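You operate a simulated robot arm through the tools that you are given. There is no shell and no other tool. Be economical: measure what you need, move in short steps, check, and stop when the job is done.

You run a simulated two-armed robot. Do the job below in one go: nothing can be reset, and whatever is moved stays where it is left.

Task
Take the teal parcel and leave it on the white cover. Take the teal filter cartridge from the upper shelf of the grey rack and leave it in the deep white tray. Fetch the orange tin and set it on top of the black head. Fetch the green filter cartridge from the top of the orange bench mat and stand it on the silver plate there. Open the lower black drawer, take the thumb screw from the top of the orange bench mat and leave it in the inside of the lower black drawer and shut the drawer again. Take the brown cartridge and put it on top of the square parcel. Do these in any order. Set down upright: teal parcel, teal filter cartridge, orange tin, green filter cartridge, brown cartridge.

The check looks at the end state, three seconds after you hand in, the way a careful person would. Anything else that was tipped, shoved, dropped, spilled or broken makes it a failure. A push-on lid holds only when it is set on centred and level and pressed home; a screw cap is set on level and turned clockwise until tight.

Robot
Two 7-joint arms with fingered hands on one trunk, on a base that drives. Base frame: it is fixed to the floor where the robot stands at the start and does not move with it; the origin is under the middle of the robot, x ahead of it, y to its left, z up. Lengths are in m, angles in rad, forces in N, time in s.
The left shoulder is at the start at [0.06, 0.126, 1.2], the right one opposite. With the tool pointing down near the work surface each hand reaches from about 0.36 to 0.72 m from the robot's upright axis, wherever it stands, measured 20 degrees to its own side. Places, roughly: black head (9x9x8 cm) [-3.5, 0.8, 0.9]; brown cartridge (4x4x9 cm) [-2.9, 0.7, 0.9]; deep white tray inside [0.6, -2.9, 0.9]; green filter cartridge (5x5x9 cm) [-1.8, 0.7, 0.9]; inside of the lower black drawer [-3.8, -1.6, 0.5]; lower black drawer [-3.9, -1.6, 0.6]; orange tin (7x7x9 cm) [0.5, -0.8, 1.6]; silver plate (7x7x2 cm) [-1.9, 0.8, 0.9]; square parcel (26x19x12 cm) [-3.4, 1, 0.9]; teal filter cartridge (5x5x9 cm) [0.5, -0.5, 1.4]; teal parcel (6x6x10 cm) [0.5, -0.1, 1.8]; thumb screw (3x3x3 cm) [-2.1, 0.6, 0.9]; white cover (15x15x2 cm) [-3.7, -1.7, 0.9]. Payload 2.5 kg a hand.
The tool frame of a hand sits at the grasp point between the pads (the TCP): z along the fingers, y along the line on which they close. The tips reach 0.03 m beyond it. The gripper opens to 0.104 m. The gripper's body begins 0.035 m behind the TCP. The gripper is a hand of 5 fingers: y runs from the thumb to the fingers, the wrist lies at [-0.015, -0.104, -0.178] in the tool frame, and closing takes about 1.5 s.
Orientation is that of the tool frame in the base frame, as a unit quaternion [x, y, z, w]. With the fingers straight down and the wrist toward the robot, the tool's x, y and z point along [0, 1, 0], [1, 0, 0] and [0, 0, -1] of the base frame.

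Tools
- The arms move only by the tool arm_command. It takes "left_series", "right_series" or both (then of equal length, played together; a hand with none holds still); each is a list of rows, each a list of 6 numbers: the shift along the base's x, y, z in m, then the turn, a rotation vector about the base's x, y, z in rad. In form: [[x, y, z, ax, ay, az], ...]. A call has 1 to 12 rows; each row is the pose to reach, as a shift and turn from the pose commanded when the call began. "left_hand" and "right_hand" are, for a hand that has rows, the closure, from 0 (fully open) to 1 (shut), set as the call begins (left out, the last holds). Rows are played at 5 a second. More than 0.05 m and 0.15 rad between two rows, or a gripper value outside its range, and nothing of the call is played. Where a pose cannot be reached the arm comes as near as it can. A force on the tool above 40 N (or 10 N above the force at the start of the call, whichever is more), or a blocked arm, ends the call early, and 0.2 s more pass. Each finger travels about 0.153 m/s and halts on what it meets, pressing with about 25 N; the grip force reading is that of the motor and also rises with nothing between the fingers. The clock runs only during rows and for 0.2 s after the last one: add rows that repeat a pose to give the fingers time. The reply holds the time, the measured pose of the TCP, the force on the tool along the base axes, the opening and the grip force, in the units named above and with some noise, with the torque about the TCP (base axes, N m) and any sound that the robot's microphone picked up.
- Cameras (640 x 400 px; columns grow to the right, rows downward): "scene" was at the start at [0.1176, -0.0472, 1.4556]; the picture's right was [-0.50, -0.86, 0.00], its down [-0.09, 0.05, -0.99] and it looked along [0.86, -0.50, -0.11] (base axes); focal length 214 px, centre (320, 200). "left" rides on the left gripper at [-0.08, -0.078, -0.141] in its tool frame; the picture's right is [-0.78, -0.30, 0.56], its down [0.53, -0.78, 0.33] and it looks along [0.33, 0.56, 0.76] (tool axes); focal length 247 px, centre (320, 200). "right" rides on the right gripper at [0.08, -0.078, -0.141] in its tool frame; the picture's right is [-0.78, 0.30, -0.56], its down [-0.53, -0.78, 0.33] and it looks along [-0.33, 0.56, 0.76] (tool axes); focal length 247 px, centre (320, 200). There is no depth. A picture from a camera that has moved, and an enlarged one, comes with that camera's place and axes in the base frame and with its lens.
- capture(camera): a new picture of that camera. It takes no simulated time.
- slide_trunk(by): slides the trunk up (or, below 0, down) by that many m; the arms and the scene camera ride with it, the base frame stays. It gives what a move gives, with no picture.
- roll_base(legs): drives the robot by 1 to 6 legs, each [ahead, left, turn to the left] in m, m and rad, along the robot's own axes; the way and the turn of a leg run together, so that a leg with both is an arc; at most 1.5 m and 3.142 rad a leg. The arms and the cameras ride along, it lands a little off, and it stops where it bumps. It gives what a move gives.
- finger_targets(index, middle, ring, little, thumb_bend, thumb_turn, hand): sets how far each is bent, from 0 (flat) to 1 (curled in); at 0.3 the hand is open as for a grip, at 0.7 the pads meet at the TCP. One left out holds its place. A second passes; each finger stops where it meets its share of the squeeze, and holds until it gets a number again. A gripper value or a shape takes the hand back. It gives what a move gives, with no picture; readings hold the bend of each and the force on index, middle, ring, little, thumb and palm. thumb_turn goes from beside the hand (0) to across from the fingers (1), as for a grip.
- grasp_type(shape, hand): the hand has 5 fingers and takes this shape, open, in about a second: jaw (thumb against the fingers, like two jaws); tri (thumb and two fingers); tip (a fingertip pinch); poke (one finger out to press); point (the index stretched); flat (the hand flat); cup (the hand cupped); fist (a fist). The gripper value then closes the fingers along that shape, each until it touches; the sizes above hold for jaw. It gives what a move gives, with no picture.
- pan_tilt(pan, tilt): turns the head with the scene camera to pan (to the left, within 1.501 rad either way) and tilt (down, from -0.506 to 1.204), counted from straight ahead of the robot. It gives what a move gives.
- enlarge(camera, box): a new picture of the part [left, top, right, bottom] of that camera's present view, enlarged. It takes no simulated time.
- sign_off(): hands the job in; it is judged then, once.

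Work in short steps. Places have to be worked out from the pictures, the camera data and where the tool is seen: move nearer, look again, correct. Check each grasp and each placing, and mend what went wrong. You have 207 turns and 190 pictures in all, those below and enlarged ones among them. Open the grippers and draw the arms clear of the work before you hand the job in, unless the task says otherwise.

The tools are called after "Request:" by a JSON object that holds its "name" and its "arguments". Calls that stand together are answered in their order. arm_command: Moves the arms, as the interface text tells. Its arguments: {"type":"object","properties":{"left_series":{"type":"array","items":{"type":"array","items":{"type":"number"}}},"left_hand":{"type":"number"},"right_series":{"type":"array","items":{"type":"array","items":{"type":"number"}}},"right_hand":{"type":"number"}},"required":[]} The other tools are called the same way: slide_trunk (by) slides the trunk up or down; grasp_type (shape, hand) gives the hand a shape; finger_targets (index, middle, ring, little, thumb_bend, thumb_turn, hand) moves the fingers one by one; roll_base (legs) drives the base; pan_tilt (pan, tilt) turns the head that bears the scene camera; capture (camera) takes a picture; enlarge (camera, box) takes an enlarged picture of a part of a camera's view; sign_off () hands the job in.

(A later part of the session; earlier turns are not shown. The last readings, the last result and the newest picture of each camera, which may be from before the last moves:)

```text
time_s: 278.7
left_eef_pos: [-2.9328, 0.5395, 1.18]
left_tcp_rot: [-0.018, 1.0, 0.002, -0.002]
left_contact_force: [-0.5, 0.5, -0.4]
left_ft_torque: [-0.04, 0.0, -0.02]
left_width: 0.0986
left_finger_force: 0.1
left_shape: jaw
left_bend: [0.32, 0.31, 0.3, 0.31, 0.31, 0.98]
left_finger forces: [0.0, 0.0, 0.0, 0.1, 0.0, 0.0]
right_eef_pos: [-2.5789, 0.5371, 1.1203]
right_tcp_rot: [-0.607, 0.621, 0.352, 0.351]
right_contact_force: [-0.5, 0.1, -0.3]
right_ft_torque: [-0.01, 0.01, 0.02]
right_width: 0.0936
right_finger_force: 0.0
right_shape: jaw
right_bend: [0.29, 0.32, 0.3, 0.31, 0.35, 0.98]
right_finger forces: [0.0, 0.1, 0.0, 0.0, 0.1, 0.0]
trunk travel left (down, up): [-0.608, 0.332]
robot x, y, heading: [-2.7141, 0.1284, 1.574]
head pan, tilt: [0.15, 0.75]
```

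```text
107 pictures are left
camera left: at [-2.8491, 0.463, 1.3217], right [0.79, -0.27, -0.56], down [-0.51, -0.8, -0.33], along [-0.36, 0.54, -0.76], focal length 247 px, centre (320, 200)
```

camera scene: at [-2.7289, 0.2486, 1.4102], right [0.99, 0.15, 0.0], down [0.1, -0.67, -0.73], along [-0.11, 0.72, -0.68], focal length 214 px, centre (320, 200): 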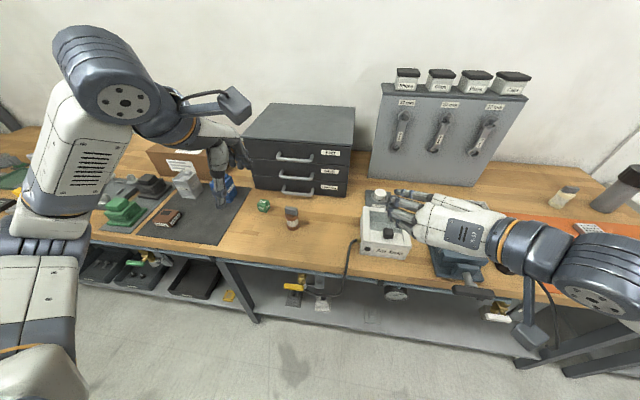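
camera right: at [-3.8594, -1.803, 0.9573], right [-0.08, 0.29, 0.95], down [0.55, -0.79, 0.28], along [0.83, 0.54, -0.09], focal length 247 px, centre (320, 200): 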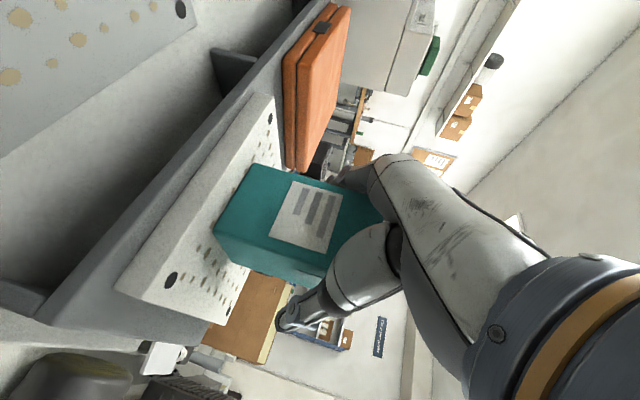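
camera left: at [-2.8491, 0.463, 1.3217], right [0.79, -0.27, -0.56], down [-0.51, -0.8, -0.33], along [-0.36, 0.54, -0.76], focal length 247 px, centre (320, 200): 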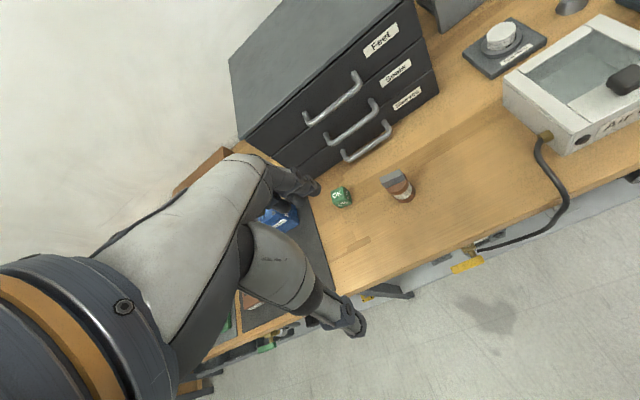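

Triangulated brown cartridge: (-2.887, 0.678), base z≈0.86. Move the left hand above it.

Request:
{"name": "arm_command", "arguments": {"left_series": [[0.012, 0.035, -0.03, 0, 0, 0], [0.024, 0.07, -0.06, 0, 0, 0], [0.036, 0.105, -0.1, 0, 0, 0], [0.046, 0.138, -0.14, 0, 0, 0]], "left_hand": 0}}

Request:
{"name": "capture", "arguments": {"camera": "left"}}

Request:
{"name": "enlarge", "arguments": {"camera": "scene", "box": [200, 130, 360, 230]}}

```text
refused: row 3 steps farther than a row can; nothing moved
```

```text
106 pictures are left
camera left: at [-2.8491, 0.463, 1.3217], right [0.79, -0.27, -0.56], down [-0.51, -0.8, -0.33], along [-0.36, 0.54, -0.76], focal length 247 px, centre (320, 200)
```

left: 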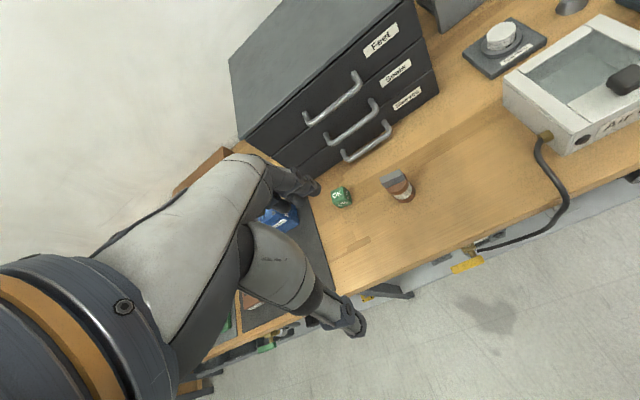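

```text
4.00 times, centred on (280, 180) of scene
camera zoom: at [-2.7289, 0.2486, 1.4102], right [0.99, 0.15, 0.0], down [0.1, -0.67, -0.73], along [-0.11, 0.72, -0.68], focal length 858 px, centre (480, 280)
```

zoom: 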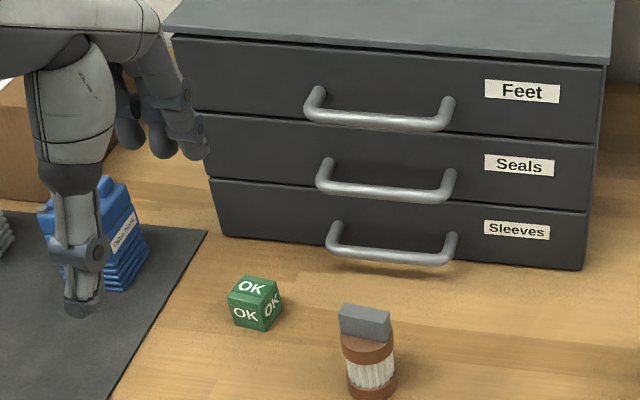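

Step was slightly too long; repeat with smaller rows.

Request:
{"name": "arm_command", "arguments": {"left_series": [[0.01, 0.028, -0.028, 0, 0, 0], [0.02, 0.056, -0.056, 0, 0, 0], [0.03, 0.084, -0.084, 0, 0, 0], [0.04, 0.112, -0.112, 0, 0, 0], [0.046, 0.138, -0.14, 0, 0, 0]], "left_hand": 0}}

Request:
{"name": "capture", "arguments": {"camera": "left"}}

Request:
{"name": "enlarge", "arguments": {"camera": "scene", "box": [200, 150, 360, 250]}}

```text
time_s: 279.9
left_eef_pos: [-2.8874, 0.6762, 1.0387]
left_tcp_rot: [-0.018, 1.0, 0.0, -0.001]
left_contact_force: [-0.4, 0.2, 0.6]
left_ft_torque: [0.0, 0.02, -0.01]
left_width: 0.104
left_finger_force: 0.1
left_shape: jaw
left_bend: [0.3, 0.3, 0.3, 0.3, 0.3, 0.98]
left_finger forces: [0.0, 0.1, 0.0, 0.0, 0.0, 0.0]
right_eef_pos: [-2.577, 0.5367, 1.1191]
right_tcp_rot: [-0.607, 0.621, 0.351, 0.35]
right_contact_force: [0.4, -0.3, -0.5]
right_ft_torque: [-0.04, 0.01, -0.01]
right_width: 0.0934
right_finger_force: 0.0
right_shape: jaw
right_bend: [0.29, 0.32, 0.3, 0.31, 0.35, 0.98]
right_finger forces: [0.0, 0.0, 0.0, 0.1, 0.0, 0.1]
trunk travel left (down, up): [-0.608, 0.332]
robot x, y, heading: [-2.7094, 0.1245, 1.568]
head pan, tilt: [0.15, 0.75]
```

```text
104 pictures are left
camera left: at [-2.8038, 0.6013, 1.1801], right [0.79, -0.27, -0.56], down [-0.51, -0.8, -0.33], along [-0.36, 0.54, -0.76], focal length 247 px, centre (320, 200)
```

left: 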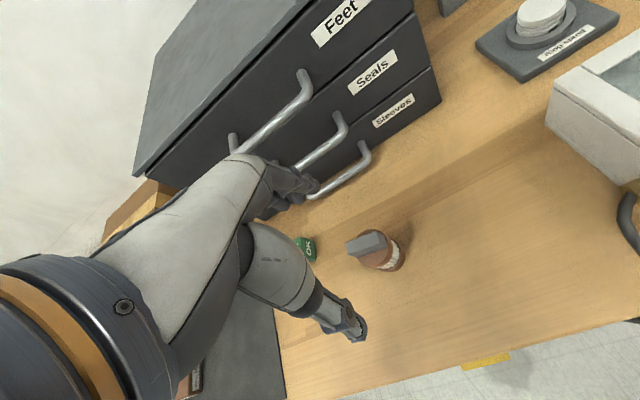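

```text
4.00 times, centred on (280, 200) of scene
camera zoom: at [-2.7289, 0.2489, 1.4101], right [0.99, 0.15, 0.0], down [0.1, -0.67, -0.73], along [-0.11, 0.72, -0.68], focal length 858 px, centre (480, 200)
```

zoom: 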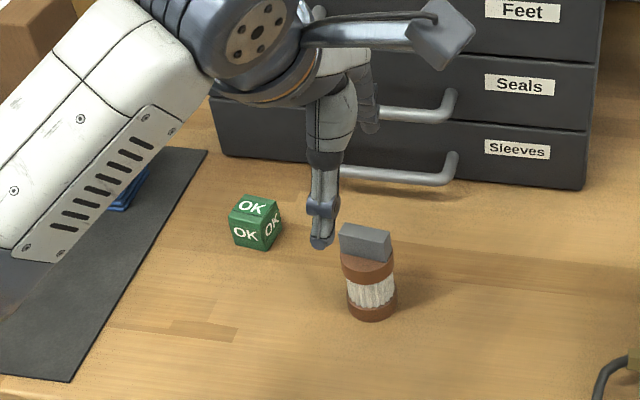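

Centre refined to (-2.885, 0.687). Lower onto it and close.

Request:
{"name": "arm_command", "arguments": {"left_series": [[0.002, 0.011, -0.02, 0, 0, 0], [0.002, 0.011, -0.06, 0, 0, 0], [0.002, 0.011, -0.09, 0, 0, 0], [0.002, 0.011, -0.113, 0, 0, 0]]}}

Request:
{"name": "capture", "arguments": {"camera": "left"}}

```text
time_s: 280.9
left_eef_pos: [-2.8859, 0.6889, 0.9264]
left_tcp_rot: [-0.018, 1.0, 0.001, -0.001]
left_contact_force: [-0.2, -0.7, -0.2]
left_ft_torque: [0.02, 0.01, 0.0]
left_width: 0.1034
left_finger_force: 0.1
left_shape: jaw
left_bend: [0.3, 0.3, 0.3, 0.3, 0.3, 0.98]
left_finger forces: [0.0, 0.0, 0.1, 0.0, 0.1, 0.1]
right_eef_pos: [-2.578, 0.5364, 1.1204]
right_tcp_rot: [-0.606, 0.622, 0.352, 0.35]
right_contact_force: [0.9, -1.2, 0.3]
right_ft_torque: [-0.02, 0.03, 0.0]
right_width: 0.0937
right_finger_force: 0.0
right_shape: jaw
right_bend: [0.29, 0.32, 0.3, 0.31, 0.35, 0.98]
right_finger forces: [0.0, 0.1, 0.1, 0.1, 0.0, 0.1]
trunk travel left (down, up): [-0.608, 0.332]
robot x, y, heading: [-2.7149, 0.1271, 1.575]
head pan, tilt: [0.15, 0.75]
```

```text
102 pictures are left
camera left: at [-2.8026, 0.6134, 1.0681], right [0.79, -0.27, -0.56], down [-0.51, -0.8, -0.33], along [-0.36, 0.54, -0.76], focal length 247 px, centre (320, 200)
```

left: 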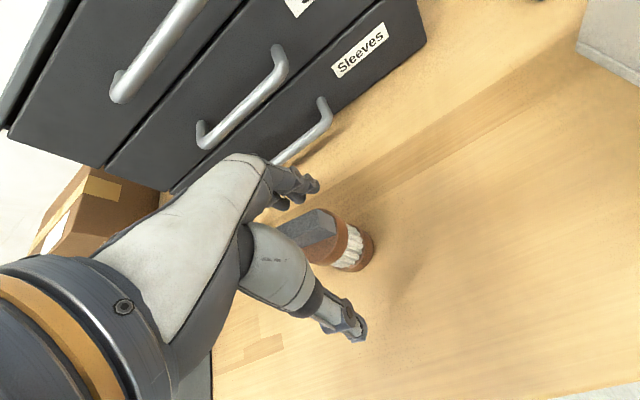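

Request:
{"name": "arm_command", "arguments": {"left_series": [[0, 0, 0, 0, 0, 0], [0, 0, 0, 0, 0, 0], [0, 0, 0, 0, 0, 0], [0, 0, 0, 0, 0, 0], [0, 0, 0, 0, 0, 0], [0, 0, 0, 0, 0, 0], [0, 0, 0, 0, 0, 0], [0, 0, 0, 0, 0, 0]], "left_hand": 1}}

Request:
{"name": "arm_command", "arguments": {"left_series": [[0, 0, 0.02, 0, 0, 0], [0, 0, 0.05, 0, 0, 0], [0, 0, 0.05, 0, 0, 0]]}}

Request:
{"name": "capture", "arguments": {"camera": "left"}}

Request:
{"name": "enlarge", "arguments": {"camera": "scene", "box": [200, 150, 360, 250]}}

```text
time_s: 282.7
left_eef_pos: [-2.886, 0.6892, 0.9276]
left_tcp_rot: [-0.018, 1.0, 0.001, -0.001]
left_contact_force: [0.6, -0.3, 0.3]
left_ft_torque: [-0.01, -0.02, 0.0]
left_width: 0.0319
left_finger_force: 25.2
left_shape: jaw
left_bend: [0.74, 0.54, 0.58, 0.55, 0.74, 1.0]
left_finger forces: [14.5, 6.4, 0.0, 0.0, 21.1, 0.0]
right_eef_pos: [-2.578, 0.5369, 1.1196]
right_tcp_rot: [-0.606, 0.621, 0.352, 0.35]
right_contact_force: [0.4, -0.4, 0.3]
right_ft_torque: [0.03, 0.01, -0.01]
right_width: 0.0932
right_finger_force: 0.0
right_shape: jaw
right_bend: [0.29, 0.32, 0.3, 0.31, 0.35, 0.98]
right_finger forces: [0.0, 0.1, 0.0, 0.1, 0.0, 0.0]
trunk travel left (down, up): [-0.608, 0.332]
robot x, y, heading: [-2.713, 0.1271, 1.575]
head pan, tilt: [0.15, 0.75]
```

```text
time_s: 283.5
left_eef_pos: [-2.8848, 0.6865, 0.9774]
left_tcp_rot: [-0.018, 1.0, 0.0, -0.001]
left_contact_force: [0.1, -1.1, -1.4]
left_ft_torque: [0.02, -0.01, 0.0]
left_width: 0.0319
left_finger_force: 24.5
left_shape: jaw
left_bend: [0.74, 0.54, 0.58, 0.55, 0.74, 1.0]
left_finger forces: [14.5, 6.6, 0.1, 0.1, 21.1, 0.0]
right_eef_pos: [-2.5787, 0.5372, 1.1198]
right_tcp_rot: [-0.606, 0.622, 0.351, 0.35]
right_contact_force: [0.2, -0.4, 0.8]
right_ft_torque: [-0.02, 0.0, 0.03]
right_width: 0.0933
right_finger_force: 0.1
right_shape: jaw
right_bend: [0.29, 0.32, 0.3, 0.31, 0.35, 0.98]
right_finger forces: [0.1, 0.0, 0.0, 0.0, 0.1, 0.0]
trunk travel left (down, up): [-0.608, 0.332]
robot x, y, heading: [-2.7119, 0.1262, 1.57]
head pan, tilt: [0.15, 0.75]
```

```text
101 pictures are left
camera left: at [-2.8012, 0.612, 1.1199], right [0.79, -0.27, -0.56], down [-0.51, -0.8, -0.33], along [-0.35, 0.54, -0.76], focal length 247 px, centre (320, 200)
```

left: 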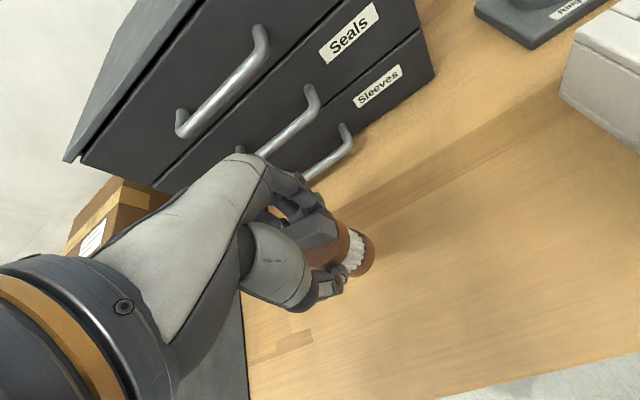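

```text
4.00 times, centred on (280, 200) of scene
camera zoom: at [-2.729, 0.2487, 1.4101], right [0.99, 0.15, 0.0], down [0.1, -0.67, -0.73], along [-0.11, 0.72, -0.68], focal length 858 px, centre (480, 200)
```

zoom: 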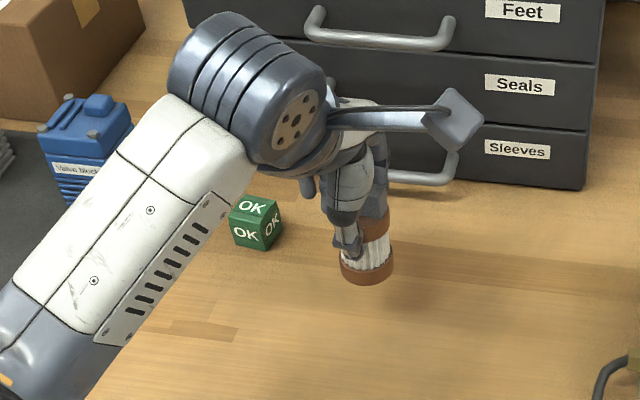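

Held firmly and upright. I raise it, and strafe west to the square parcel.

Request:
{"name": "arm_command", "arguments": {"left_series": [[0, -0.02, 0.04, 0, 0, 0], [0, -0.05, 0.08, 0, 0, 0], [0, -0.08, 0.12, 0, 0, 0], [0, -0.1, 0.16, 0, 0, 0], [0, -0.1, 0.19, 0, 0, 0]]}}

Request:
{"name": "roll_base", "arguments": {"legs": [[0, 0.48, 0.0], [0.13, 0, 0]]}}

Request:
{"name": "pan_tilt", "arguments": {"pan": 0.2, "tilt": 0.6}}

Request:
{"name": "capture", "arguments": {"camera": "scene"}}

Request:
{"name": "capture", "arguments": {"camera": "left"}}

```text
time_s: 284.7
left_eef_pos: [-2.8849, 0.5861, 1.1674]
left_tcp_rot: [-0.017, 1.0, 0.0, -0.001]
left_contact_force: [0.1, -0.8, 0.2]
left_ft_torque: [0.02, 0.01, -0.01]
left_width: 0.0318
left_finger_force: 24.9
left_shape: jaw
left_bend: [0.74, 0.54, 0.58, 0.55, 0.74, 1.0]
left_finger forces: [14.4, 6.5, 0.0, 0.0, 21.0, 0.1]
right_eef_pos: [-2.579, 0.5358, 1.1197]
right_tcp_rot: [-0.606, 0.621, 0.352, 0.351]
right_contact_force: [0.6, 0.8, -0.1]
right_ft_torque: [-0.01, 0.0, 0.02]
right_width: 0.0934
right_finger_force: 0.1
right_shape: jaw
right_bend: [0.29, 0.32, 0.3, 0.31, 0.35, 0.98]
right_finger forces: [0.0, 0.0, 0.0, 0.0, 0.1, 0.0]
trunk travel left (down, up): [-0.608, 0.332]
robot x, y, heading: [-2.7142, 0.1313, 1.576]
head pan, tilt: [0.15, 0.75]
```

```text
time_s: 288.5
left_eef_pos: [-3.3598, 0.7195, 1.1677]
left_tcp_rot: [-0.015, 1.0, 0.0, -0.001]
left_contact_force: [0.2, 0.6, -1.0]
left_ft_torque: [0.0, -0.01, 0.01]
left_width: 0.032
left_finger_force: 25.2
left_shape: jaw
left_bend: [0.74, 0.54, 0.58, 0.55, 0.74, 1.0]
left_finger forces: [14.5, 6.6, 0.1, 0.1, 21.0, 0.0]
right_eef_pos: [-3.0528, 0.6683, 1.1191]
right_tcp_rot: [-0.604, 0.624, 0.35, 0.352]
right_contact_force: [-0.6, 0.3, -0.3]
right_ft_torque: [-0.04, 0.02, 0.02]
right_width: 0.0939
right_finger_force: 0.0
right_shape: jaw
right_bend: [0.29, 0.32, 0.3, 0.31, 0.35, 0.98]
right_finger forces: [0.0, 0.0, 0.0, 0.1, 0.0, 0.0]
trunk travel left (down, up): [-0.608, 0.332]
robot x, y, heading: [-3.1917, 0.2598, 1.563]
head pan, tilt: [0.15, 0.75]
```

```text
time_s: 289.2
left_eef_pos: [-3.3587, 0.7178, 1.1673]
left_tcp_rot: [-0.014, 1.0, 0.001, -0.002]
left_contact_force: [-1.1, -0.4, -0.6]
left_ft_torque: [0.0, -0.01, 0.0]
left_width: 0.0319
left_finger_force: 25.3
left_shape: jaw
left_bend: [0.74, 0.54, 0.58, 0.55, 0.74, 1.0]
left_finger forces: [14.5, 6.5, 0.0, 0.0, 20.9, 0.0]
right_eef_pos: [-3.052, 0.6664, 1.1184]
right_tcp_rot: [-0.604, 0.623, 0.35, 0.352]
right_contact_force: [0.1, -0.6, 0.2]
right_ft_torque: [0.02, -0.02, 0.0]
right_width: 0.0934
right_finger_force: 0.1
right_shape: jaw
right_bend: [0.29, 0.32, 0.3, 0.31, 0.35, 0.98]
right_finger forces: [0.0, 0.0, 0.0, 0.0, 0.0, 0.0]
trunk travel left (down, up): [-0.608, 0.332]
robot x, y, heading: [-3.1881, 0.2526, 1.564]
head pan, tilt: [0.201, 0.6]
```

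```text
99 pictures are left
camera scene: at [-3.2107, 0.3834, 1.423], right [0.98, 0.19, 0.0], down [0.11, -0.55, -0.82], along [-0.16, 0.81, -0.57], focal length 214 px, centre (320, 200)
```

scene: 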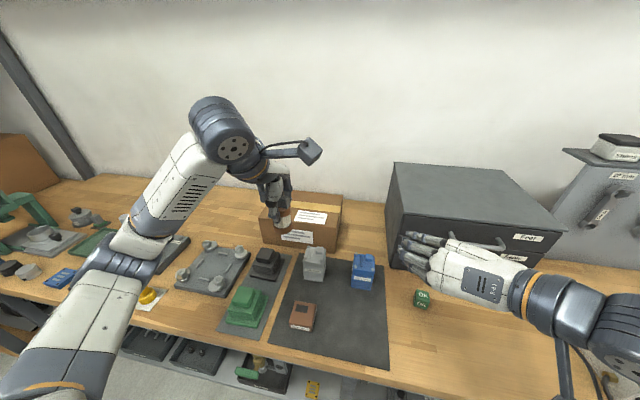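

```text
98 pictures are left
camera left: at [-3.2769, 0.6422, 1.3092], right [0.78, -0.27, -0.56], down [-0.51, -0.79, -0.33], along [-0.35, 0.55, -0.76], focal length 247 px, centre (320, 200)
```

left: 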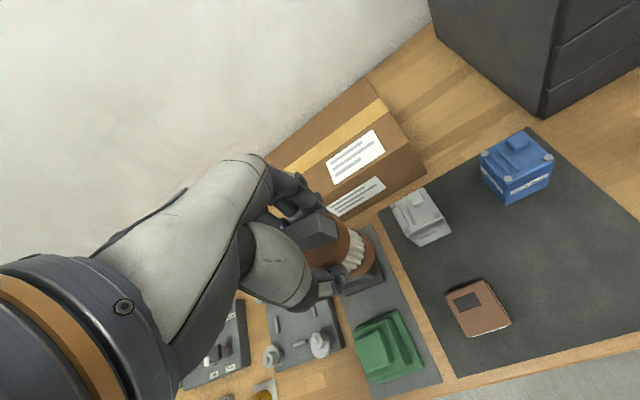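

Parcel top spans about x -3.52…-3.26, y 0.885–1.055. I move the cartridge over (-3.385, 0.955).

Request:
{"name": "arm_command", "arguments": {"left_series": [[-0.004, 0.04, 0, 0, 0, 0], [-0.008, 0.08, 0, 0, 0, 0], [-0.013, 0.12, -0.005, 0, 0, 0], [-0.018, 0.16, -0.015, 0, 0, 0], [-0.022, 0.2, -0.03, 0, 0, 0], [-0.026, 0.237, -0.055, 0, 0, 0]]}}

Request:
{"name": "enlarge", "arguments": {"camera": "scene", "box": [200, 150, 360, 250]}}

Request:
{"name": "capture", "arguments": {"camera": "left"}}

```text
time_s: 290.6
left_eef_pos: [-3.3895, 0.9457, 1.1123]
left_tcp_rot: [-0.013, 1.0, 0.002, -0.002]
left_contact_force: [0.8, 1.1, -0.4]
left_ft_torque: [-0.06, 0.01, -0.01]
left_width: 0.0318
left_finger_force: 25.3
left_shape: jaw
left_bend: [0.74, 0.54, 0.58, 0.55, 0.75, 1.0]
left_finger forces: [14.5, 6.8, 0.0, 0.1, 21.1, 0.0]
left hand out of reach, approached as far as the arm can: row 6
right_eef_pos: [-3.0536, 0.6661, 1.1187]
right_tcp_rot: [-0.604, 0.624, 0.35, 0.351]
right_contact_force: [-0.2, 0.1, -0.1]
right_ft_torque: [-0.04, 0.01, 0.01]
right_width: 0.0937
right_finger_force: 0.1
right_shape: jaw
right_bend: [0.29, 0.32, 0.3, 0.31, 0.35, 0.98]
right_finger forces: [0.1, 0.1, 0.1, 0.0, 0.0, 0.1]
trunk travel left (down, up): [-0.608, 0.332]
robot x, y, heading: [-3.1904, 0.2618, 1.564]
head pan, tilt: [0.201, 0.6]
```

```text
4.00 times, centred on (280, 200) of scene
camera zoom: at [-3.2113, 0.3839, 1.4229], right [0.98, 0.19, 0.0], down [0.11, -0.55, -0.82], along [-0.16, 0.81, -0.57], focal length 858 px, centre (480, 200)
```

zoom: 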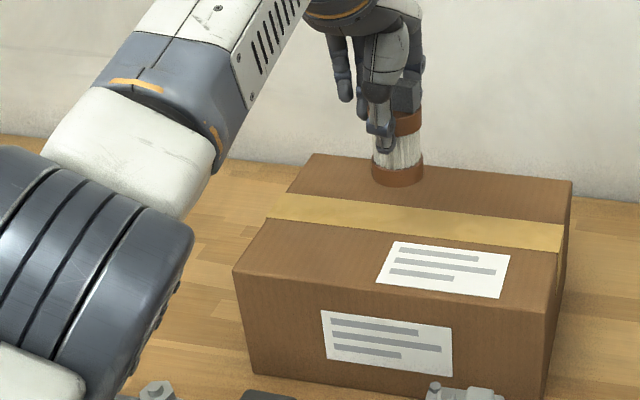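

```text
96 pictures are left
camera left: at [-3.3061, 0.8687, 1.2536], right [0.78, -0.27, -0.56], down [-0.52, -0.79, -0.33], along [-0.35, 0.55, -0.76], focal length 247 px, centre (320, 200)
```

left: 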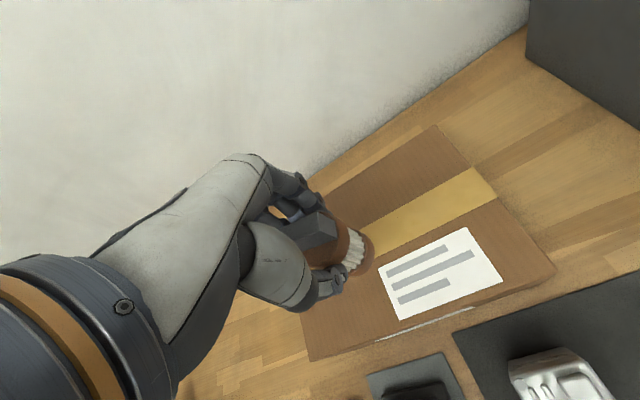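

Over the tape near the box centre. Lower toward contact.

Request:
{"name": "arm_command", "arguments": {"left_series": [[0.002, -0.002, -0.025, 0, 0, 0], [0.002, -0.002, -0.045, 0, 0, 0], [0.002, -0.002, -0.052, 0, 0, 0], [0.002, -0.002, -0.056, 0, 0, 0]]}}

Request:
{"name": "enlarge", "arguments": {"camera": "scene", "box": [200, 150, 360, 250]}}

```text
time_s: 291.6
left_eef_pos: [-3.3832, 0.9429, 1.0535]
left_tcp_rot: [-0.015, 1.0, 0.0, -0.002]
left_contact_force: [0.0, 0.7, -1.5]
left_ft_torque: [-0.02, 0.01, 0.01]
left_width: 0.0318
left_finger_force: 25.4
left_shape: jaw
left_bend: [0.74, 0.54, 0.58, 0.55, 0.75, 1.0]
left_finger forces: [14.5, 6.8, 0.0, 0.0, 21.0, 0.0]
right_eef_pos: [-3.0532, 0.6656, 1.1201]
right_tcp_rot: [-0.604, 0.624, 0.351, 0.351]
right_contact_force: [0.3, 0.1, -0.7]
right_ft_torque: [-0.03, 0.0, -0.01]
right_width: 0.0933
right_finger_force: 0.1
right_shape: jaw
right_bend: [0.29, 0.32, 0.3, 0.31, 0.35, 0.98]
right_finger forces: [0.1, 0.0, 0.0, 0.0, 0.0, 0.1]
trunk travel left (down, up): [-0.608, 0.332]
robot x, y, heading: [-3.1888, 0.2557, 1.566]
head pan, tilt: [0.201, 0.6]
```

```text
4.00 times, centred on (280, 200) of scene
camera zoom: at [-3.2108, 0.3835, 1.423], right [0.98, 0.19, 0.0], down [0.11, -0.55, -0.83], along [-0.16, 0.81, -0.57], focal length 858 px, centre (480, 200)
```

zoom: 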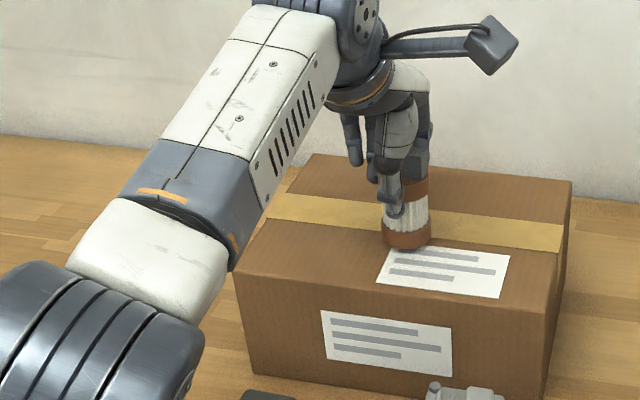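

Request:
{"name": "arm_command", "arguments": {"left_series": [[0, 0.005, -0.003, 0, 0, 0], [0, 0.008, -0.006, 0, 0, 0], [0, 0.008, -0.009, 0, 0, 0], [0, 0.008, -0.012, 0, 0, 0]]}}

```text
time_s: 292.6
left_eef_pos: [-3.3834, 0.9527, 1.0446]
left_tcp_rot: [-0.015, 1.0, 0.004, -0.001]
left_contact_force: [-0.4, -2.6, 7.5]
left_ft_torque: [0.05, -0.05, 0.02]
left_width: 0.0316
left_finger_force: 24.8
left_shape: jaw
left_bend: [0.74, 0.54, 0.58, 0.55, 0.75, 1.0]
left_finger forces: [14.1, 6.9, 0.0, 0.0, 22.8, 0.0]
right_eef_pos: [-3.0535, 0.6652, 1.121]
right_tcp_rot: [-0.604, 0.623, 0.351, 0.352]
right_contact_force: [-0.2, -0.3, -0.1]
right_ft_torque: [-0.01, 0.01, 0.01]
right_width: 0.0938
right_finger_force: 0.0
right_shape: jaw
right_bend: [0.29, 0.32, 0.3, 0.31, 0.35, 0.98]
right_finger forces: [0.0, 0.1, 0.0, 0.0, 0.1, 0.0]
trunk travel left (down, up): [-0.608, 0.332]
robot x, y, heading: [-3.1959, 0.2591, 1.57]
head pan, tilt: [0.201, 0.6]
```

Contact (7.5 N). Open the hand gently and check.

Request:
{"name": "arm_command", "arguments": {"left_series": [[0, 0, 0.002, 0, 0, 0], [0, 0, 0.002, 0, 0, 0], [0, 0, 0.002, 0, 0, 0], [0, 0, 0.002, 0, 0, 0], [0, 0, 0.002, 0, 0, 0], [0, 0, 0.002, 0, 0, 0]], "left_hand": 0}}

Request:
{"name": "arm_command", "arguments": {"left_series": [[0, 0, 0.03, 0, 0, 0], [0, 0, 0.07, 0, 0, 0], [0, -0.02, 0.11, 0, 0, 0], [0, -0.06, 0.13, 0, 0, 0], [0, -0.1, 0.14, 0, 0, 0], [0, -0.15, 0.14, 0, 0, 0], [0, -0.2, 0.14, 0, 0, 0]]}}

Request:
{"name": "enlarge", "arguments": {"camera": "scene", "box": [200, 150, 400, 275]}}

```text
time_s: 294.0
left_eef_pos: [-3.3835, 0.9513, 1.0444]
left_tcp_rot: [-0.014, 1.0, 0.001, 0.0]
left_contact_force: [0.2, 0.3, 0.2]
left_ft_torque: [0.01, 0.01, -0.02]
left_width: 0.1034
left_finger_force: 0.1
left_shape: jaw
left_bend: [0.3, 0.3, 0.3, 0.3, 0.3, 0.98]
left_finger forces: [0.0, 0.0, 0.1, 0.0, 0.0, 0.0]
right_eef_pos: [-3.0527, 0.6649, 1.1195]
right_tcp_rot: [-0.603, 0.624, 0.351, 0.352]
right_contact_force: [0.2, -0.8, 0.2]
right_ft_torque: [0.01, 0.0, 0.02]
right_width: 0.0936
right_finger_force: 0.2
right_shape: jaw
right_bend: [0.29, 0.32, 0.3, 0.31, 0.35, 0.98]
right_finger forces: [0.1, 0.0, 0.0, 0.1, 0.0, 0.0]
trunk travel left (down, up): [-0.608, 0.332]
robot x, y, heading: [-3.1955, 0.2603, 1.568]
head pan, tilt: [0.201, 0.6]
```

```text
time_s: 295.6
left_eef_pos: [-3.389, 0.9251, 1.2073]
left_tcp_rot: [-0.015, 1.0, 0.0, 0.0]
left_contact_force: [-0.2, -0.6, -0.6]
left_ft_torque: [0.01, 0.02, -0.01]
left_width: 0.1037
left_finger_force: 0.0
left_shape: jaw
left_bend: [0.3, 0.3, 0.3, 0.3, 0.3, 0.98]
left_finger forces: [0.0, 0.0, 0.1, 0.0, 0.0, 0.0]
left hand out of reach, approached as far as the arm can: row 3, 4, 5, 6, 7
right_eef_pos: [-3.0532, 0.6666, 1.1183]
right_tcp_rot: [-0.604, 0.624, 0.35, 0.351]
right_contact_force: [-0.4, -0.4, -0.1]
right_ft_torque: [0.01, -0.03, 0.01]
right_width: 0.0936
right_finger_force: 0.1
right_shape: jaw
right_bend: [0.29, 0.32, 0.3, 0.31, 0.35, 0.98]
right_finger forces: [0.0, 0.0, 0.1, 0.1, 0.1, 0.0]
trunk travel left (down, up): [-0.608, 0.332]
robot x, y, heading: [-3.1898, 0.254, 1.574]
head pan, tilt: [0.201, 0.6]
```

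```text
3.20 times, centred on (300, 212) of scene
camera zoom: at [-3.2107, 0.3834, 1.423], right [0.98, 0.19, 0.0], down [0.11, -0.55, -0.83], along [-0.16, 0.81, -0.56], focal length 686 px, centre (384, 160)
```

zoom: 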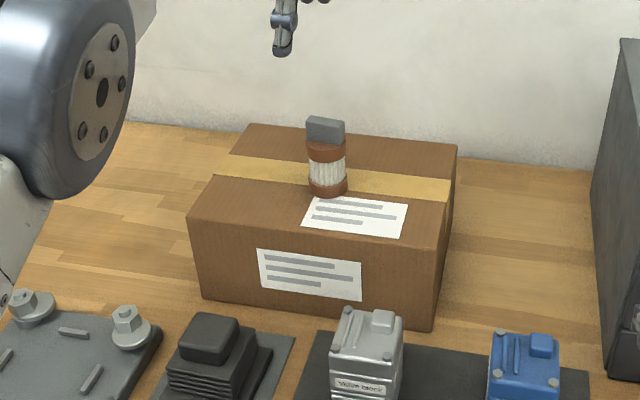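

The brown cartridge stands upright on the parcel. Draw the left hand back, then move east to the orange mat.

Request:
{"name": "arm_command", "arguments": {"left_series": [[0, -0.04, 0, 0, 0, 0], [0, -0.08, 0, 0, 0, 0], [0, -0.12, 0, 0, 0, 0], [0, -0.16, 0, 0, 0, 0], [0, -0.2, 0, 0, 0, 0], [0, -0.24, 0, 0, 0, 0]]}}

Request:
{"name": "roll_base", "arguments": {"legs": [[-0.3, 0, 0], [0, -1.4, 0]]}}

Request:
{"name": "slide_trunk", "arguments": {"by": 0.15}}

Request:
{"name": "pan_tilt", "arguments": {"pan": 0.0, "tilt": 0.65}}

Request:
{"name": "capture", "arguments": {"camera": "scene"}}

```text
time_s: 297.0
left_eef_pos: [-3.3887, 0.8874, 1.2916]
left_tcp_rot: [-0.014, 1.0, -0.001, 0.0]
left_contact_force: [-1.0, 0.3, -0.5]
left_ft_torque: [-0.04, 0.02, 0.0]
left_width: 0.1037
left_finger_force: 0.0
left_shape: jaw
left_bend: [0.3, 0.3, 0.3, 0.3, 0.3, 0.98]
left_finger forces: [0.1, 0.0, 0.0, 0.0, 0.0, 0.1]
left hand out of reach, approached as far as the arm can: row 1, 2, 3, 4, 5, 6
right_eef_pos: [-3.0535, 0.6678, 1.1199]
right_tcp_rot: [-0.604, 0.624, 0.35, 0.352]
right_contact_force: [-0.4, 0.5, -0.5]
right_ft_torque: [-0.02, 0.02, -0.02]
right_width: 0.0932
right_finger_force: 0.1
right_shape: jaw
right_bend: [0.29, 0.32, 0.3, 0.31, 0.35, 0.98]
right_finger forces: [0.1, 0.0, 0.0, 0.0, 0.1, 0.0]
trunk travel left (down, up): [-0.608, 0.332]
robot x, y, heading: [-3.1889, 0.2604, 1.57]
head pan, tilt: [0.201, 0.6]
```

```text
time_s: 305.4
left_eef_pos: [-2.029, 0.5813, 1.2926]
left_tcp_rot: [-0.016, 1.0, 0.0, -0.001]
left_contact_force: [-0.6, 0.1, -0.4]
left_ft_torque: [-0.04, 0.0, -0.01]
left_width: 0.1037
left_finger_force: 0.0
left_shape: jaw
left_bend: [0.3, 0.3, 0.3, 0.3, 0.3, 0.98]
left_finger forces: [0.0, 0.1, 0.1, 0.0, 0.1, 0.0]
right_eef_pos: [-1.6934, 0.3603, 1.1195]
right_tcp_rot: [-0.605, 0.623, 0.35, 0.351]
right_contact_force: [-0.5, 0.2, -0.1]
right_ft_torque: [0.02, 0.02, 0.0]
right_width: 0.0935
right_finger_force: 0.0
right_shape: jaw
right_bend: [0.29, 0.32, 0.3, 0.31, 0.35, 0.98]
right_finger forces: [0.0, 0.0, 0.1, 0.0, 0.1, 0.0]
trunk travel left (down, up): [-0.608, 0.332]
robot x, y, heading: [-1.8321, -0.0505, 1.567]
head pan, tilt: [0.201, 0.6]
```

```text
time_s: 307.2
left_eef_pos: [-2.0292, 0.582, 1.442]
left_tcp_rot: [-0.016, 1.0, -0.001, 0.0]
left_contact_force: [0.5, 0.0, -0.3]
left_ft_torque: [0.03, -0.01, 0.02]
left_width: 0.1039
left_finger_force: 0.1
left_shape: jaw
left_bend: [0.3, 0.3, 0.3, 0.3, 0.3, 0.98]
left_finger forces: [0.0, 0.0, 0.0, 0.0, 0.1, 0.0]
right_eef_pos: [-1.6934, 0.3615, 1.2704]
right_tcp_rot: [-0.604, 0.624, 0.35, 0.352]
right_contact_force: [-0.1, 0.1, 0.4]
right_ft_torque: [-0.03, 0.01, 0.0]
right_width: 0.0933
right_finger_force: 0.0
right_shape: jaw
right_bend: [0.29, 0.32, 0.3, 0.31, 0.35, 0.98]
right_finger forces: [0.0, 0.0, 0.0, 0.0, 0.1, 0.0]
trunk travel left (down, up): [-0.758, 0.182]
robot x, y, heading: [-1.8305, -0.0492, 1.562]
head pan, tilt: [0.201, 0.6]
```

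```text
time_s: 307.9
left_eef_pos: [-2.0295, 0.5813, 1.4423]
left_tcp_rot: [-0.016, 1.0, 0.001, -0.002]
left_contact_force: [-0.2, 0.1, 0.0]
left_ft_torque: [-0.02, 0.02, 0.0]
left_width: 0.1038
left_finger_force: 0.0
left_shape: jaw
left_bend: [0.3, 0.3, 0.3, 0.3, 0.3, 0.98]
left_finger forces: [0.1, 0.0, 0.0, 0.0, 0.1, 0.0]
right_eef_pos: [-1.6939, 0.3615, 1.2699]
right_tcp_rot: [-0.605, 0.623, 0.351, 0.352]
right_contact_force: [0.5, -0.7, 0.5]
right_ft_torque: [-0.01, 0.01, 0.01]
right_width: 0.0937
right_finger_force: 0.0
right_shape: jaw
right_bend: [0.29, 0.32, 0.3, 0.31, 0.35, 0.98]
right_finger forces: [0.0, 0.0, 0.0, 0.0, 0.1, 0.1]
trunk travel left (down, up): [-0.758, 0.182]
robot x, y, heading: [-1.8305, -0.046, 1.565]
head pan, tilt: [0.0, 0.649]
```

```text
93 pictures are left
camera scene: at [-1.8333, 0.0784, 1.5688], right [1.0, 0.0, 0.0], down [0.0, -0.6, -0.8], along [0.0, 0.8, -0.6], focal length 214 px, centre (320, 200)
```

scene: 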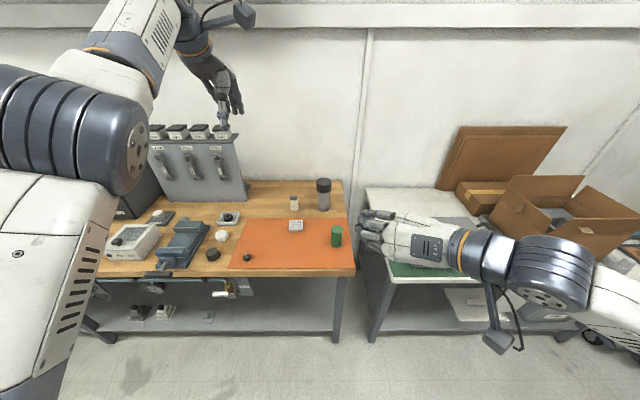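

Request:
{"name": "enlarge", "arguments": {"camera": "scene", "box": [200, 170, 376, 280]}}

```text
3.64 times, centred on (288, 225) of scene
camera zoom: at [-1.8333, 0.0784, 1.5688], right [1.0, 0.0, 0.0], down [0.0, -0.6, -0.8], along [0.0, 0.8, -0.6], focal length 780 px, centre (436, 109)
```

zoom: 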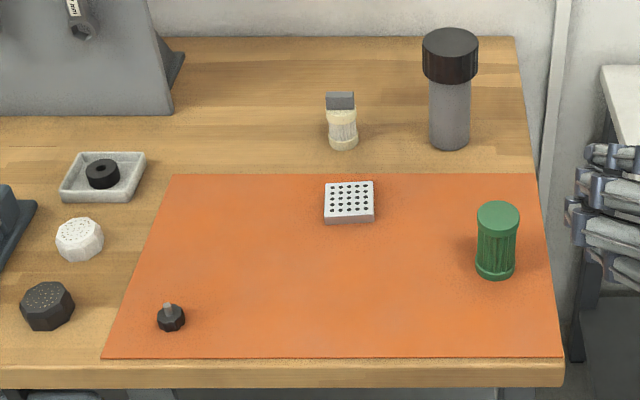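

Green cartridge ≈(-1.763,0.70), plate ≈(-1.943,0.794), thumb screw ≈(-2.123,0.618). First line up for the green cartridge.

Request:
{"name": "arm_command", "arguments": {"left_series": [[0, -0.04, 0, 0, 0, 0], [0, -0.08, -0.02, 0, 0, 0], [0, -0.12, -0.05, 0, 0, 0], [0, -0.15, -0.08, 0, 0, 0], [0, -0.16, -0.11, 0, 0, 0]]}}

Request:
{"name": "roll_base", "arguments": {"legs": [[0, -0.25, 0.005], [0.18, 0, 0]]}}

Request:
{"name": "slide_trunk", "arguments": {"by": -0.16}}

Request:
{"name": "pan_tilt", "arguments": {"pan": 0.2, "tilt": 0.75}}

Request:
{"name": "capture", "arguments": {"camera": "scene"}}

Request:
{"name": "capture", "arguments": {"camera": "left"}}

```text
time_s: 309.1
left_eef_pos: [-2.0342, 0.5725, 1.4574]
left_tcp_rot: [-0.015, 1.0, 0.0, -0.001]
left_contact_force: [-0.3, -0.1, -0.5]
left_ft_torque: [0.02, -0.01, 0.01]
left_width: 0.1038
left_finger_force: 0.1
left_shape: jaw
left_bend: [0.3, 0.3, 0.3, 0.3, 0.3, 0.98]
left_finger forces: [0.1, 0.1, 0.0, 0.0, 0.1, 0.1]
left hand out of reach, approached as far as the arm can: row 1, 2, 3, 4, 5
right_eef_pos: [-1.6929, 0.3609, 1.2698]
right_tcp_rot: [-0.604, 0.624, 0.35, 0.352]
right_contact_force: [-0.1, 0.0, 0.6]
right_ft_torque: [-0.05, 0.03, -0.01]
right_width: 0.0937
right_finger_force: 0.1
right_shape: jaw
right_bend: [0.29, 0.32, 0.3, 0.31, 0.35, 0.98]
right_finger forces: [0.0, 0.0, 0.0, 0.0, 0.1, 0.0]
trunk travel left (down, up): [-0.758, 0.182]
robot x, y, heading: [-1.8323, -0.0463, 1.568]
head pan, tilt: [0.0, 0.649]
```

```text
time_s: 312.0
left_eef_pos: [-1.7909, 0.7528, 1.4577]
left_tcp_rot: [-0.018, 1.0, -0.001, -0.001]
left_contact_force: [0.0, -0.4, -0.1]
left_ft_torque: [-0.01, 0.01, 0.0]
left_width: 0.1041
left_finger_force: 0.2
left_shape: jaw
left_bend: [0.3, 0.3, 0.3, 0.3, 0.3, 0.98]
left_finger forces: [0.0, 0.0, 0.1, 0.1, 0.1, 0.0]
right_eef_pos: [-1.4498, 0.5436, 1.27]
right_tcp_rot: [-0.607, 0.621, 0.352, 0.35]
right_contact_force: [0.1, -0.4, 0.2]
right_ft_torque: [-0.01, 0.0, 0.02]
right_width: 0.0935
right_finger_force: 0.0
right_shape: jaw
right_bend: [0.29, 0.32, 0.3, 0.31, 0.35, 0.98]
right_finger forces: [0.0, 0.0, 0.0, 0.0, 0.0, 0.1]
trunk travel left (down, up): [-0.758, 0.182]
robot x, y, heading: [-1.5834, 0.1386, 1.578]
head pan, tilt: [0.0, 0.649]
```

```text
time_s: 313.9
left_eef_pos: [-1.7926, 0.7525, 1.2974]
left_tcp_rot: [-0.019, 1.0, -0.001, 0.0]
left_contact_force: [-0.3, 0.4, -0.6]
left_ft_torque: [0.02, -0.01, -0.01]
left_width: 0.1035
left_finger_force: 0.1
left_shape: jaw
left_bend: [0.3, 0.3, 0.3, 0.3, 0.3, 0.98]
left_finger forces: [0.0, 0.0, 0.0, 0.0, 0.0, 0.1]
right_eef_pos: [-1.4494, 0.5431, 1.1101]
right_tcp_rot: [-0.606, 0.621, 0.352, 0.35]
right_contact_force: [1.1, 0.0, -0.2]
right_ft_torque: [-0.01, 0.01, 0.03]
right_width: 0.0936
right_finger_force: 0.1
right_shape: jaw
right_bend: [0.29, 0.32, 0.3, 0.31, 0.35, 0.98]
right_finger forces: [0.1, 0.0, 0.0, 0.1, 0.0, 0.0]
trunk travel left (down, up): [-0.598, 0.342]
robot x, y, heading: [-1.5835, 0.134, 1.576]
head pan, tilt: [0.0, 0.649]
```

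```text
time_s: 314.6
left_eef_pos: [-1.7915, 0.7523, 1.2975]
left_tcp_rot: [-0.019, 1.0, -0.002, -0.001]
left_contact_force: [-0.9, -0.6, -0.2]
left_ft_torque: [0.0, 0.03, 0.01]
left_width: 0.1037
left_finger_force: 0.1
left_shape: jaw
left_bend: [0.3, 0.3, 0.3, 0.3, 0.3, 0.98]
left_finger forces: [0.0, 0.0, 0.1, 0.0, 0.1, 0.0]
right_eef_pos: [-1.4501, 0.5434, 1.1105]
right_tcp_rot: [-0.607, 0.62, 0.352, 0.35]
right_contact_force: [0.4, 0.1, 0.0]
right_ft_torque: [-0.05, 0.02, -0.01]
right_width: 0.0935
right_finger_force: 0.1
right_shape: jaw
right_bend: [0.29, 0.32, 0.3, 0.31, 0.35, 0.98]
right_finger forces: [0.0, 0.1, 0.0, 0.1, 0.0, 0.0]
trunk travel left (down, up): [-0.598, 0.342]
robot x, y, heading: [-1.5847, 0.1331, 1.571]
head pan, tilt: [0.201, 0.75]
```

```text
91 pictures are left
camera scene: at [-1.6035, 0.2544, 1.4002], right [0.98, 0.2, 0.0], down [0.14, -0.67, -0.73], along [-0.15, 0.72, -0.68], focal length 214 px, centre (320, 200)
```

scene: 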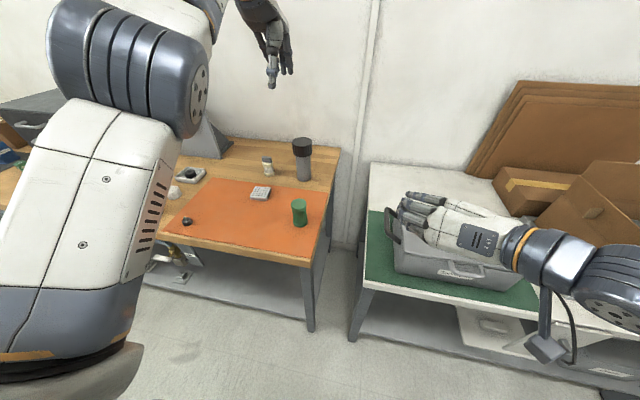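

```text
90 pictures are left
camera left: at [-1.7083, 0.6777, 1.4392], right [0.79, -0.27, -0.56], down [-0.51, -0.8, -0.33], along [-0.36, 0.54, -0.76], focal length 247 px, centre (320, 200)
```

left: 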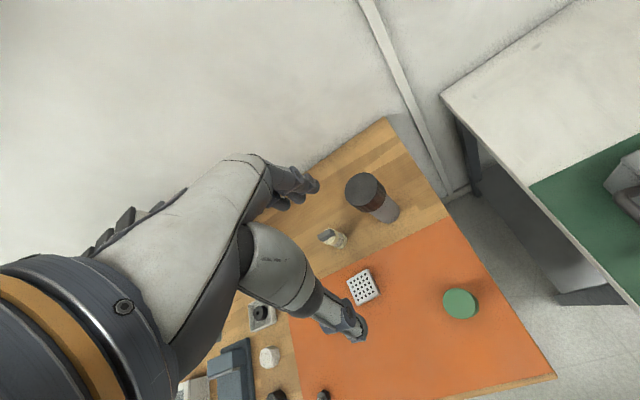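

The left arm got stuck at an awkward stretched pose; I try moving it down first, where it has reach.

Request:
{"name": "arm_command", "arguments": {"left_series": [[0, 0, -0.04, 0, 0, 0], [0, 0, -0.08, 0, 0, 0], [0, 0, -0.12, 0, 0, 0]]}}

```text
time_s: 315.4
left_eef_pos: [-1.7958, 0.7945, 1.208]
left_tcp_rot: [-0.02, 1.0, -0.002, -0.001]
left_contact_force: [0.3, -0.3, 0.0]
left_ft_torque: [0.01, -0.01, 0.04]
left_width: 0.1036
left_finger_force: 0.0
left_shape: jaw
left_bend: [0.3, 0.3, 0.3, 0.3, 0.3, 0.98]
left_finger forces: [0.0, 0.1, 0.0, 0.1, 0.0, 0.1]
left hand out of reach, approached as far as the arm can: row 1, 2, 3
right_eef_pos: [-1.4505, 0.5452, 1.1098]
right_tcp_rot: [-0.607, 0.621, 0.352, 0.35]
right_contact_force: [-0.3, -0.4, 0.9]
right_ft_torque: [-0.04, 0.02, -0.02]
right_width: 0.0936
right_finger_force: 0.1
right_shape: jaw
right_bend: [0.29, 0.32, 0.3, 0.31, 0.35, 0.98]
right_finger forces: [0.0, 0.0, 0.0, 0.0, 0.1, 0.0]
trunk travel left (down, up): [-0.598, 0.342]
robot x, y, heading: [-1.5856, 0.1359, 1.572]
head pan, tilt: [0.201, 0.75]
```

Request:
{"name": "arm_command", "arguments": {"left_series": [[0, -0.02, -0.04, 0, 0, 0.05], [0, -0.04, -0.08, 0, 0, 0.1], [0, -0.06, -0.11, 0, 0, 0.15], [0, -0.09, -0.12, 0, 0, 0.2], [0, -0.12, -0.12, 0, 0, 0.25], [0, -0.15, -0.12, 0, 0, 0.3]]}}

Request:
{"name": "capture", "arguments": {"camera": "scene"}}

```text
time_s: 316.8
left_eef_pos: [-1.802, 0.817, 1.1202]
left_tcp_rot: [-0.169, 0.986, -0.001, 0.0]
left_contact_force: [-0.6, 0.3, -0.4]
left_ft_torque: [-0.03, -0.02, -0.02]
left_width: 0.1036
left_finger_force: 0.1
left_shape: jaw
left_bend: [0.3, 0.3, 0.3, 0.3, 0.3, 0.98]
left_finger forces: [0.0, 0.0, 0.0, 0.0, 0.0, 0.0]
left hand out of reach, approached as far as the arm can: row 1, 2, 3, 4, 5, 6
right_eef_pos: [-1.4516, 0.5449, 1.1081]
right_tcp_rot: [-0.607, 0.62, 0.352, 0.351]
right_contact_force: [0.8, -0.2, -0.2]
right_ft_torque: [0.03, 0.01, 0.03]
right_width: 0.0932
right_finger_force: 0.1
right_shape: jaw
right_bend: [0.29, 0.32, 0.3, 0.31, 0.35, 0.98]
right_finger forces: [0.0, 0.1, 0.1, 0.0, 0.0, 0.0]
trunk travel left (down, up): [-0.598, 0.342]
robot x, y, heading: [-1.5898, 0.1363, 1.573]
head pan, tilt: [0.201, 0.75]
```

```text
89 pictures are left
camera scene: at [-1.6035, 0.254, 1.4002], right [0.98, 0.2, 0.0], down [0.14, -0.67, -0.73], along [-0.15, 0.72, -0.68], focal length 214 px, centre (320, 200)
```

scene: 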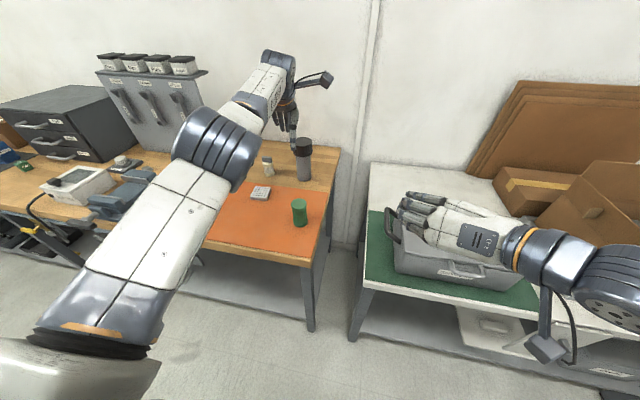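

The arm is fully straight (singular). I pull it straight back along its own line and hold, to let the elbow bend.

Request:
{"name": "arm_command", "arguments": {"left_series": [[0, -0.045, -0.008, 0, 0, 0], [0, -0.09, -0.016, 0, 0, 0], [0, -0.135, -0.024, 0, 0, 0], [0, -0.18, -0.032, 0, 0, 0], [0, -0.22, -0.04, 0, 0, 0], [0, -0.26, -0.045, 0, 0, 0], [0, -0.26, -0.045, 0, 0, 0], [0, -0.26, -0.045, 0, 0, 0], [0, -0.26, -0.045, 0, 0, 0]]}}

```text
time_s: 318.8
left_eef_pos: [-1.801, 0.8191, 1.1208]
left_tcp_rot: [-0.168, 0.986, -0.001, -0.001]
left_contact_force: [-0.3, 0.3, -0.3]
left_ft_torque: [0.01, 0.01, -0.02]
left_width: 0.104
left_finger_force: 0.1
left_shape: jaw
left_bend: [0.3, 0.3, 0.3, 0.3, 0.3, 0.98]
left_finger forces: [0.1, 0.0, 0.1, 0.0, 0.0, 0.0]
left hand out of reach, approached as far as the arm can: row 1, 2, 3, 4, 5, 6, 7, 8, 9
right_eef_pos: [-1.4484, 0.5443, 1.1109]
right_tcp_rot: [-0.607, 0.621, 0.352, 0.349]
right_contact_force: [0.2, 0.2, 0.9]
right_ft_torque: [0.0, -0.01, 0.04]
right_width: 0.0933
right_finger_force: 0.1
right_shape: jaw
right_bend: [0.29, 0.32, 0.3, 0.31, 0.35, 0.98]
right_finger forces: [0.1, 0.1, 0.1, 0.0, 0.0, 0.1]
trunk travel left (down, up): [-0.598, 0.342]
robot x, y, heading: [-1.5833, 0.1326, 1.573]
head pan, tilt: [0.201, 0.75]
```

Fully stuck; a rotation of the hand should make the elbow joint take part. I pitch the fingers forward while asking for a pull back.

Request:
{"name": "arm_command", "arguments": {"left_series": [[0, -0.02, 0.02, 0.12, 0, 0], [0, -0.04, 0.04, 0.24, 0, 0], [0, -0.06, 0.05, 0.36, 0, 0], [0, -0.08, 0.06, 0.48, 0, 0], [0, -0.1, 0.06, 0.6, 0, 0], [0, -0.12, 0.06, 0.72, 0, 0], [0, -0.15, 0.06, 0.72, 0, 0], [0, -0.18, 0.06, 0.72, 0, 0]]}}

```text
time_s: 320.6
left_eef_pos: [-1.7979, 0.9043, 1.2605]
left_tcp_rot: [-0.157, 0.923, 0.346, 0.059]
left_contact_force: [0.2, -0.7, 0.3]
left_ft_torque: [-0.02, -0.03, -0.04]
left_width: 0.1041
left_finger_force: 0.0
left_shape: jaw
left_bend: [0.3, 0.3, 0.3, 0.3, 0.3, 0.97]
left_finger forces: [0.0, 0.0, 0.1, 0.1, 0.0, 0.1]
left hand out of reach, approached as far as the arm can: row 1, 2, 3, 4, 5, 6, 7, 8
right_eef_pos: [-1.4488, 0.5447, 1.11]
right_tcp_rot: [-0.607, 0.621, 0.351, 0.35]
right_contact_force: [-0.6, -0.1, -0.4]
right_ft_torque: [0.02, -0.03, -0.02]
right_width: 0.0934
right_finger_force: 0.0
right_shape: jaw
right_bend: [0.29, 0.32, 0.3, 0.31, 0.35, 0.98]
right_finger forces: [0.1, 0.1, 0.0, 0.0, 0.1, 0.1]
trunk travel left (down, up): [-0.598, 0.342]
robot x, y, heading: [-1.5844, 0.1301, 1.57]
head pan, tilt: [0.201, 0.75]
```

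Request:
{"name": "arm_command", "arguments": {"left_series": [[0, -0.03, 0.0, -0.14, 0, 0], [0, -0.06, 0.0, -0.28, 0, 0], [0, -0.09, 0.0, -0.42, 0, 0], [0, -0.12, 0.0, -0.56, 0, 0], [0, -0.15, 0.0, -0.7, 0, 0], [0, -0.18, 0.0, -0.84, 0, 0], [0, -0.21, 0.0, -0.98, 0, 0], [0, -0.24, 0.0, -1.1, 0, 0], [0, -0.27, 0.0, -1.2, 0, 0], [0, -0.3, 0.0, -1.3, 0, 0]]}}

Request:
{"name": "capture", "arguments": {"camera": "scene"}}

```text
time_s: 322.8
left_eef_pos: [-1.7974, 0.6517, 1.2684]
left_tcp_rot: [-0.158, 0.953, -0.254, -0.047]
left_contact_force: [-0.5, 0.2, 0.0]
left_ft_torque: [-0.03, 0.01, 0.04]
left_width: 0.1041
left_finger_force: 0.0
left_shape: jaw
left_bend: [0.3, 0.3, 0.3, 0.3, 0.3, 0.98]
left_finger forces: [0.1, 0.0, 0.0, 0.0, 0.0, 0.0]
left hand out of reach, approached as far as the arm can: row 1, 2, 3, 4, 5, 6, 7, 8, 9, 10
right_eef_pos: [-1.4493, 0.5433, 1.1088]
right_tcp_rot: [-0.607, 0.621, 0.352, 0.35]
right_contact_force: [-0.2, 0.1, 0.2]
right_ft_torque: [0.05, -0.02, -0.01]
right_width: 0.0936
right_finger_force: 0.0
right_shape: jaw
right_bend: [0.29, 0.32, 0.3, 0.31, 0.35, 0.98]
right_finger forces: [0.1, 0.0, 0.0, 0.0, 0.0, 0.0]
trunk travel left (down, up): [-0.598, 0.342]
robot x, y, heading: [-1.5817, 0.1357, 1.576]
head pan, tilt: [0.201, 0.75]
```

```text
88 pictures are left
camera scene: at [-1.6035, 0.2548, 1.4001], right [0.98, 0.2, 0.0], down [0.14, -0.67, -0.73], along [-0.15, 0.72, -0.68], focal length 214 px, centre (320, 200)
```

scene: 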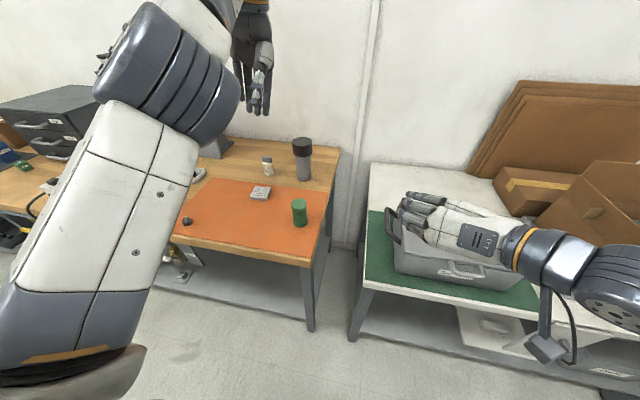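

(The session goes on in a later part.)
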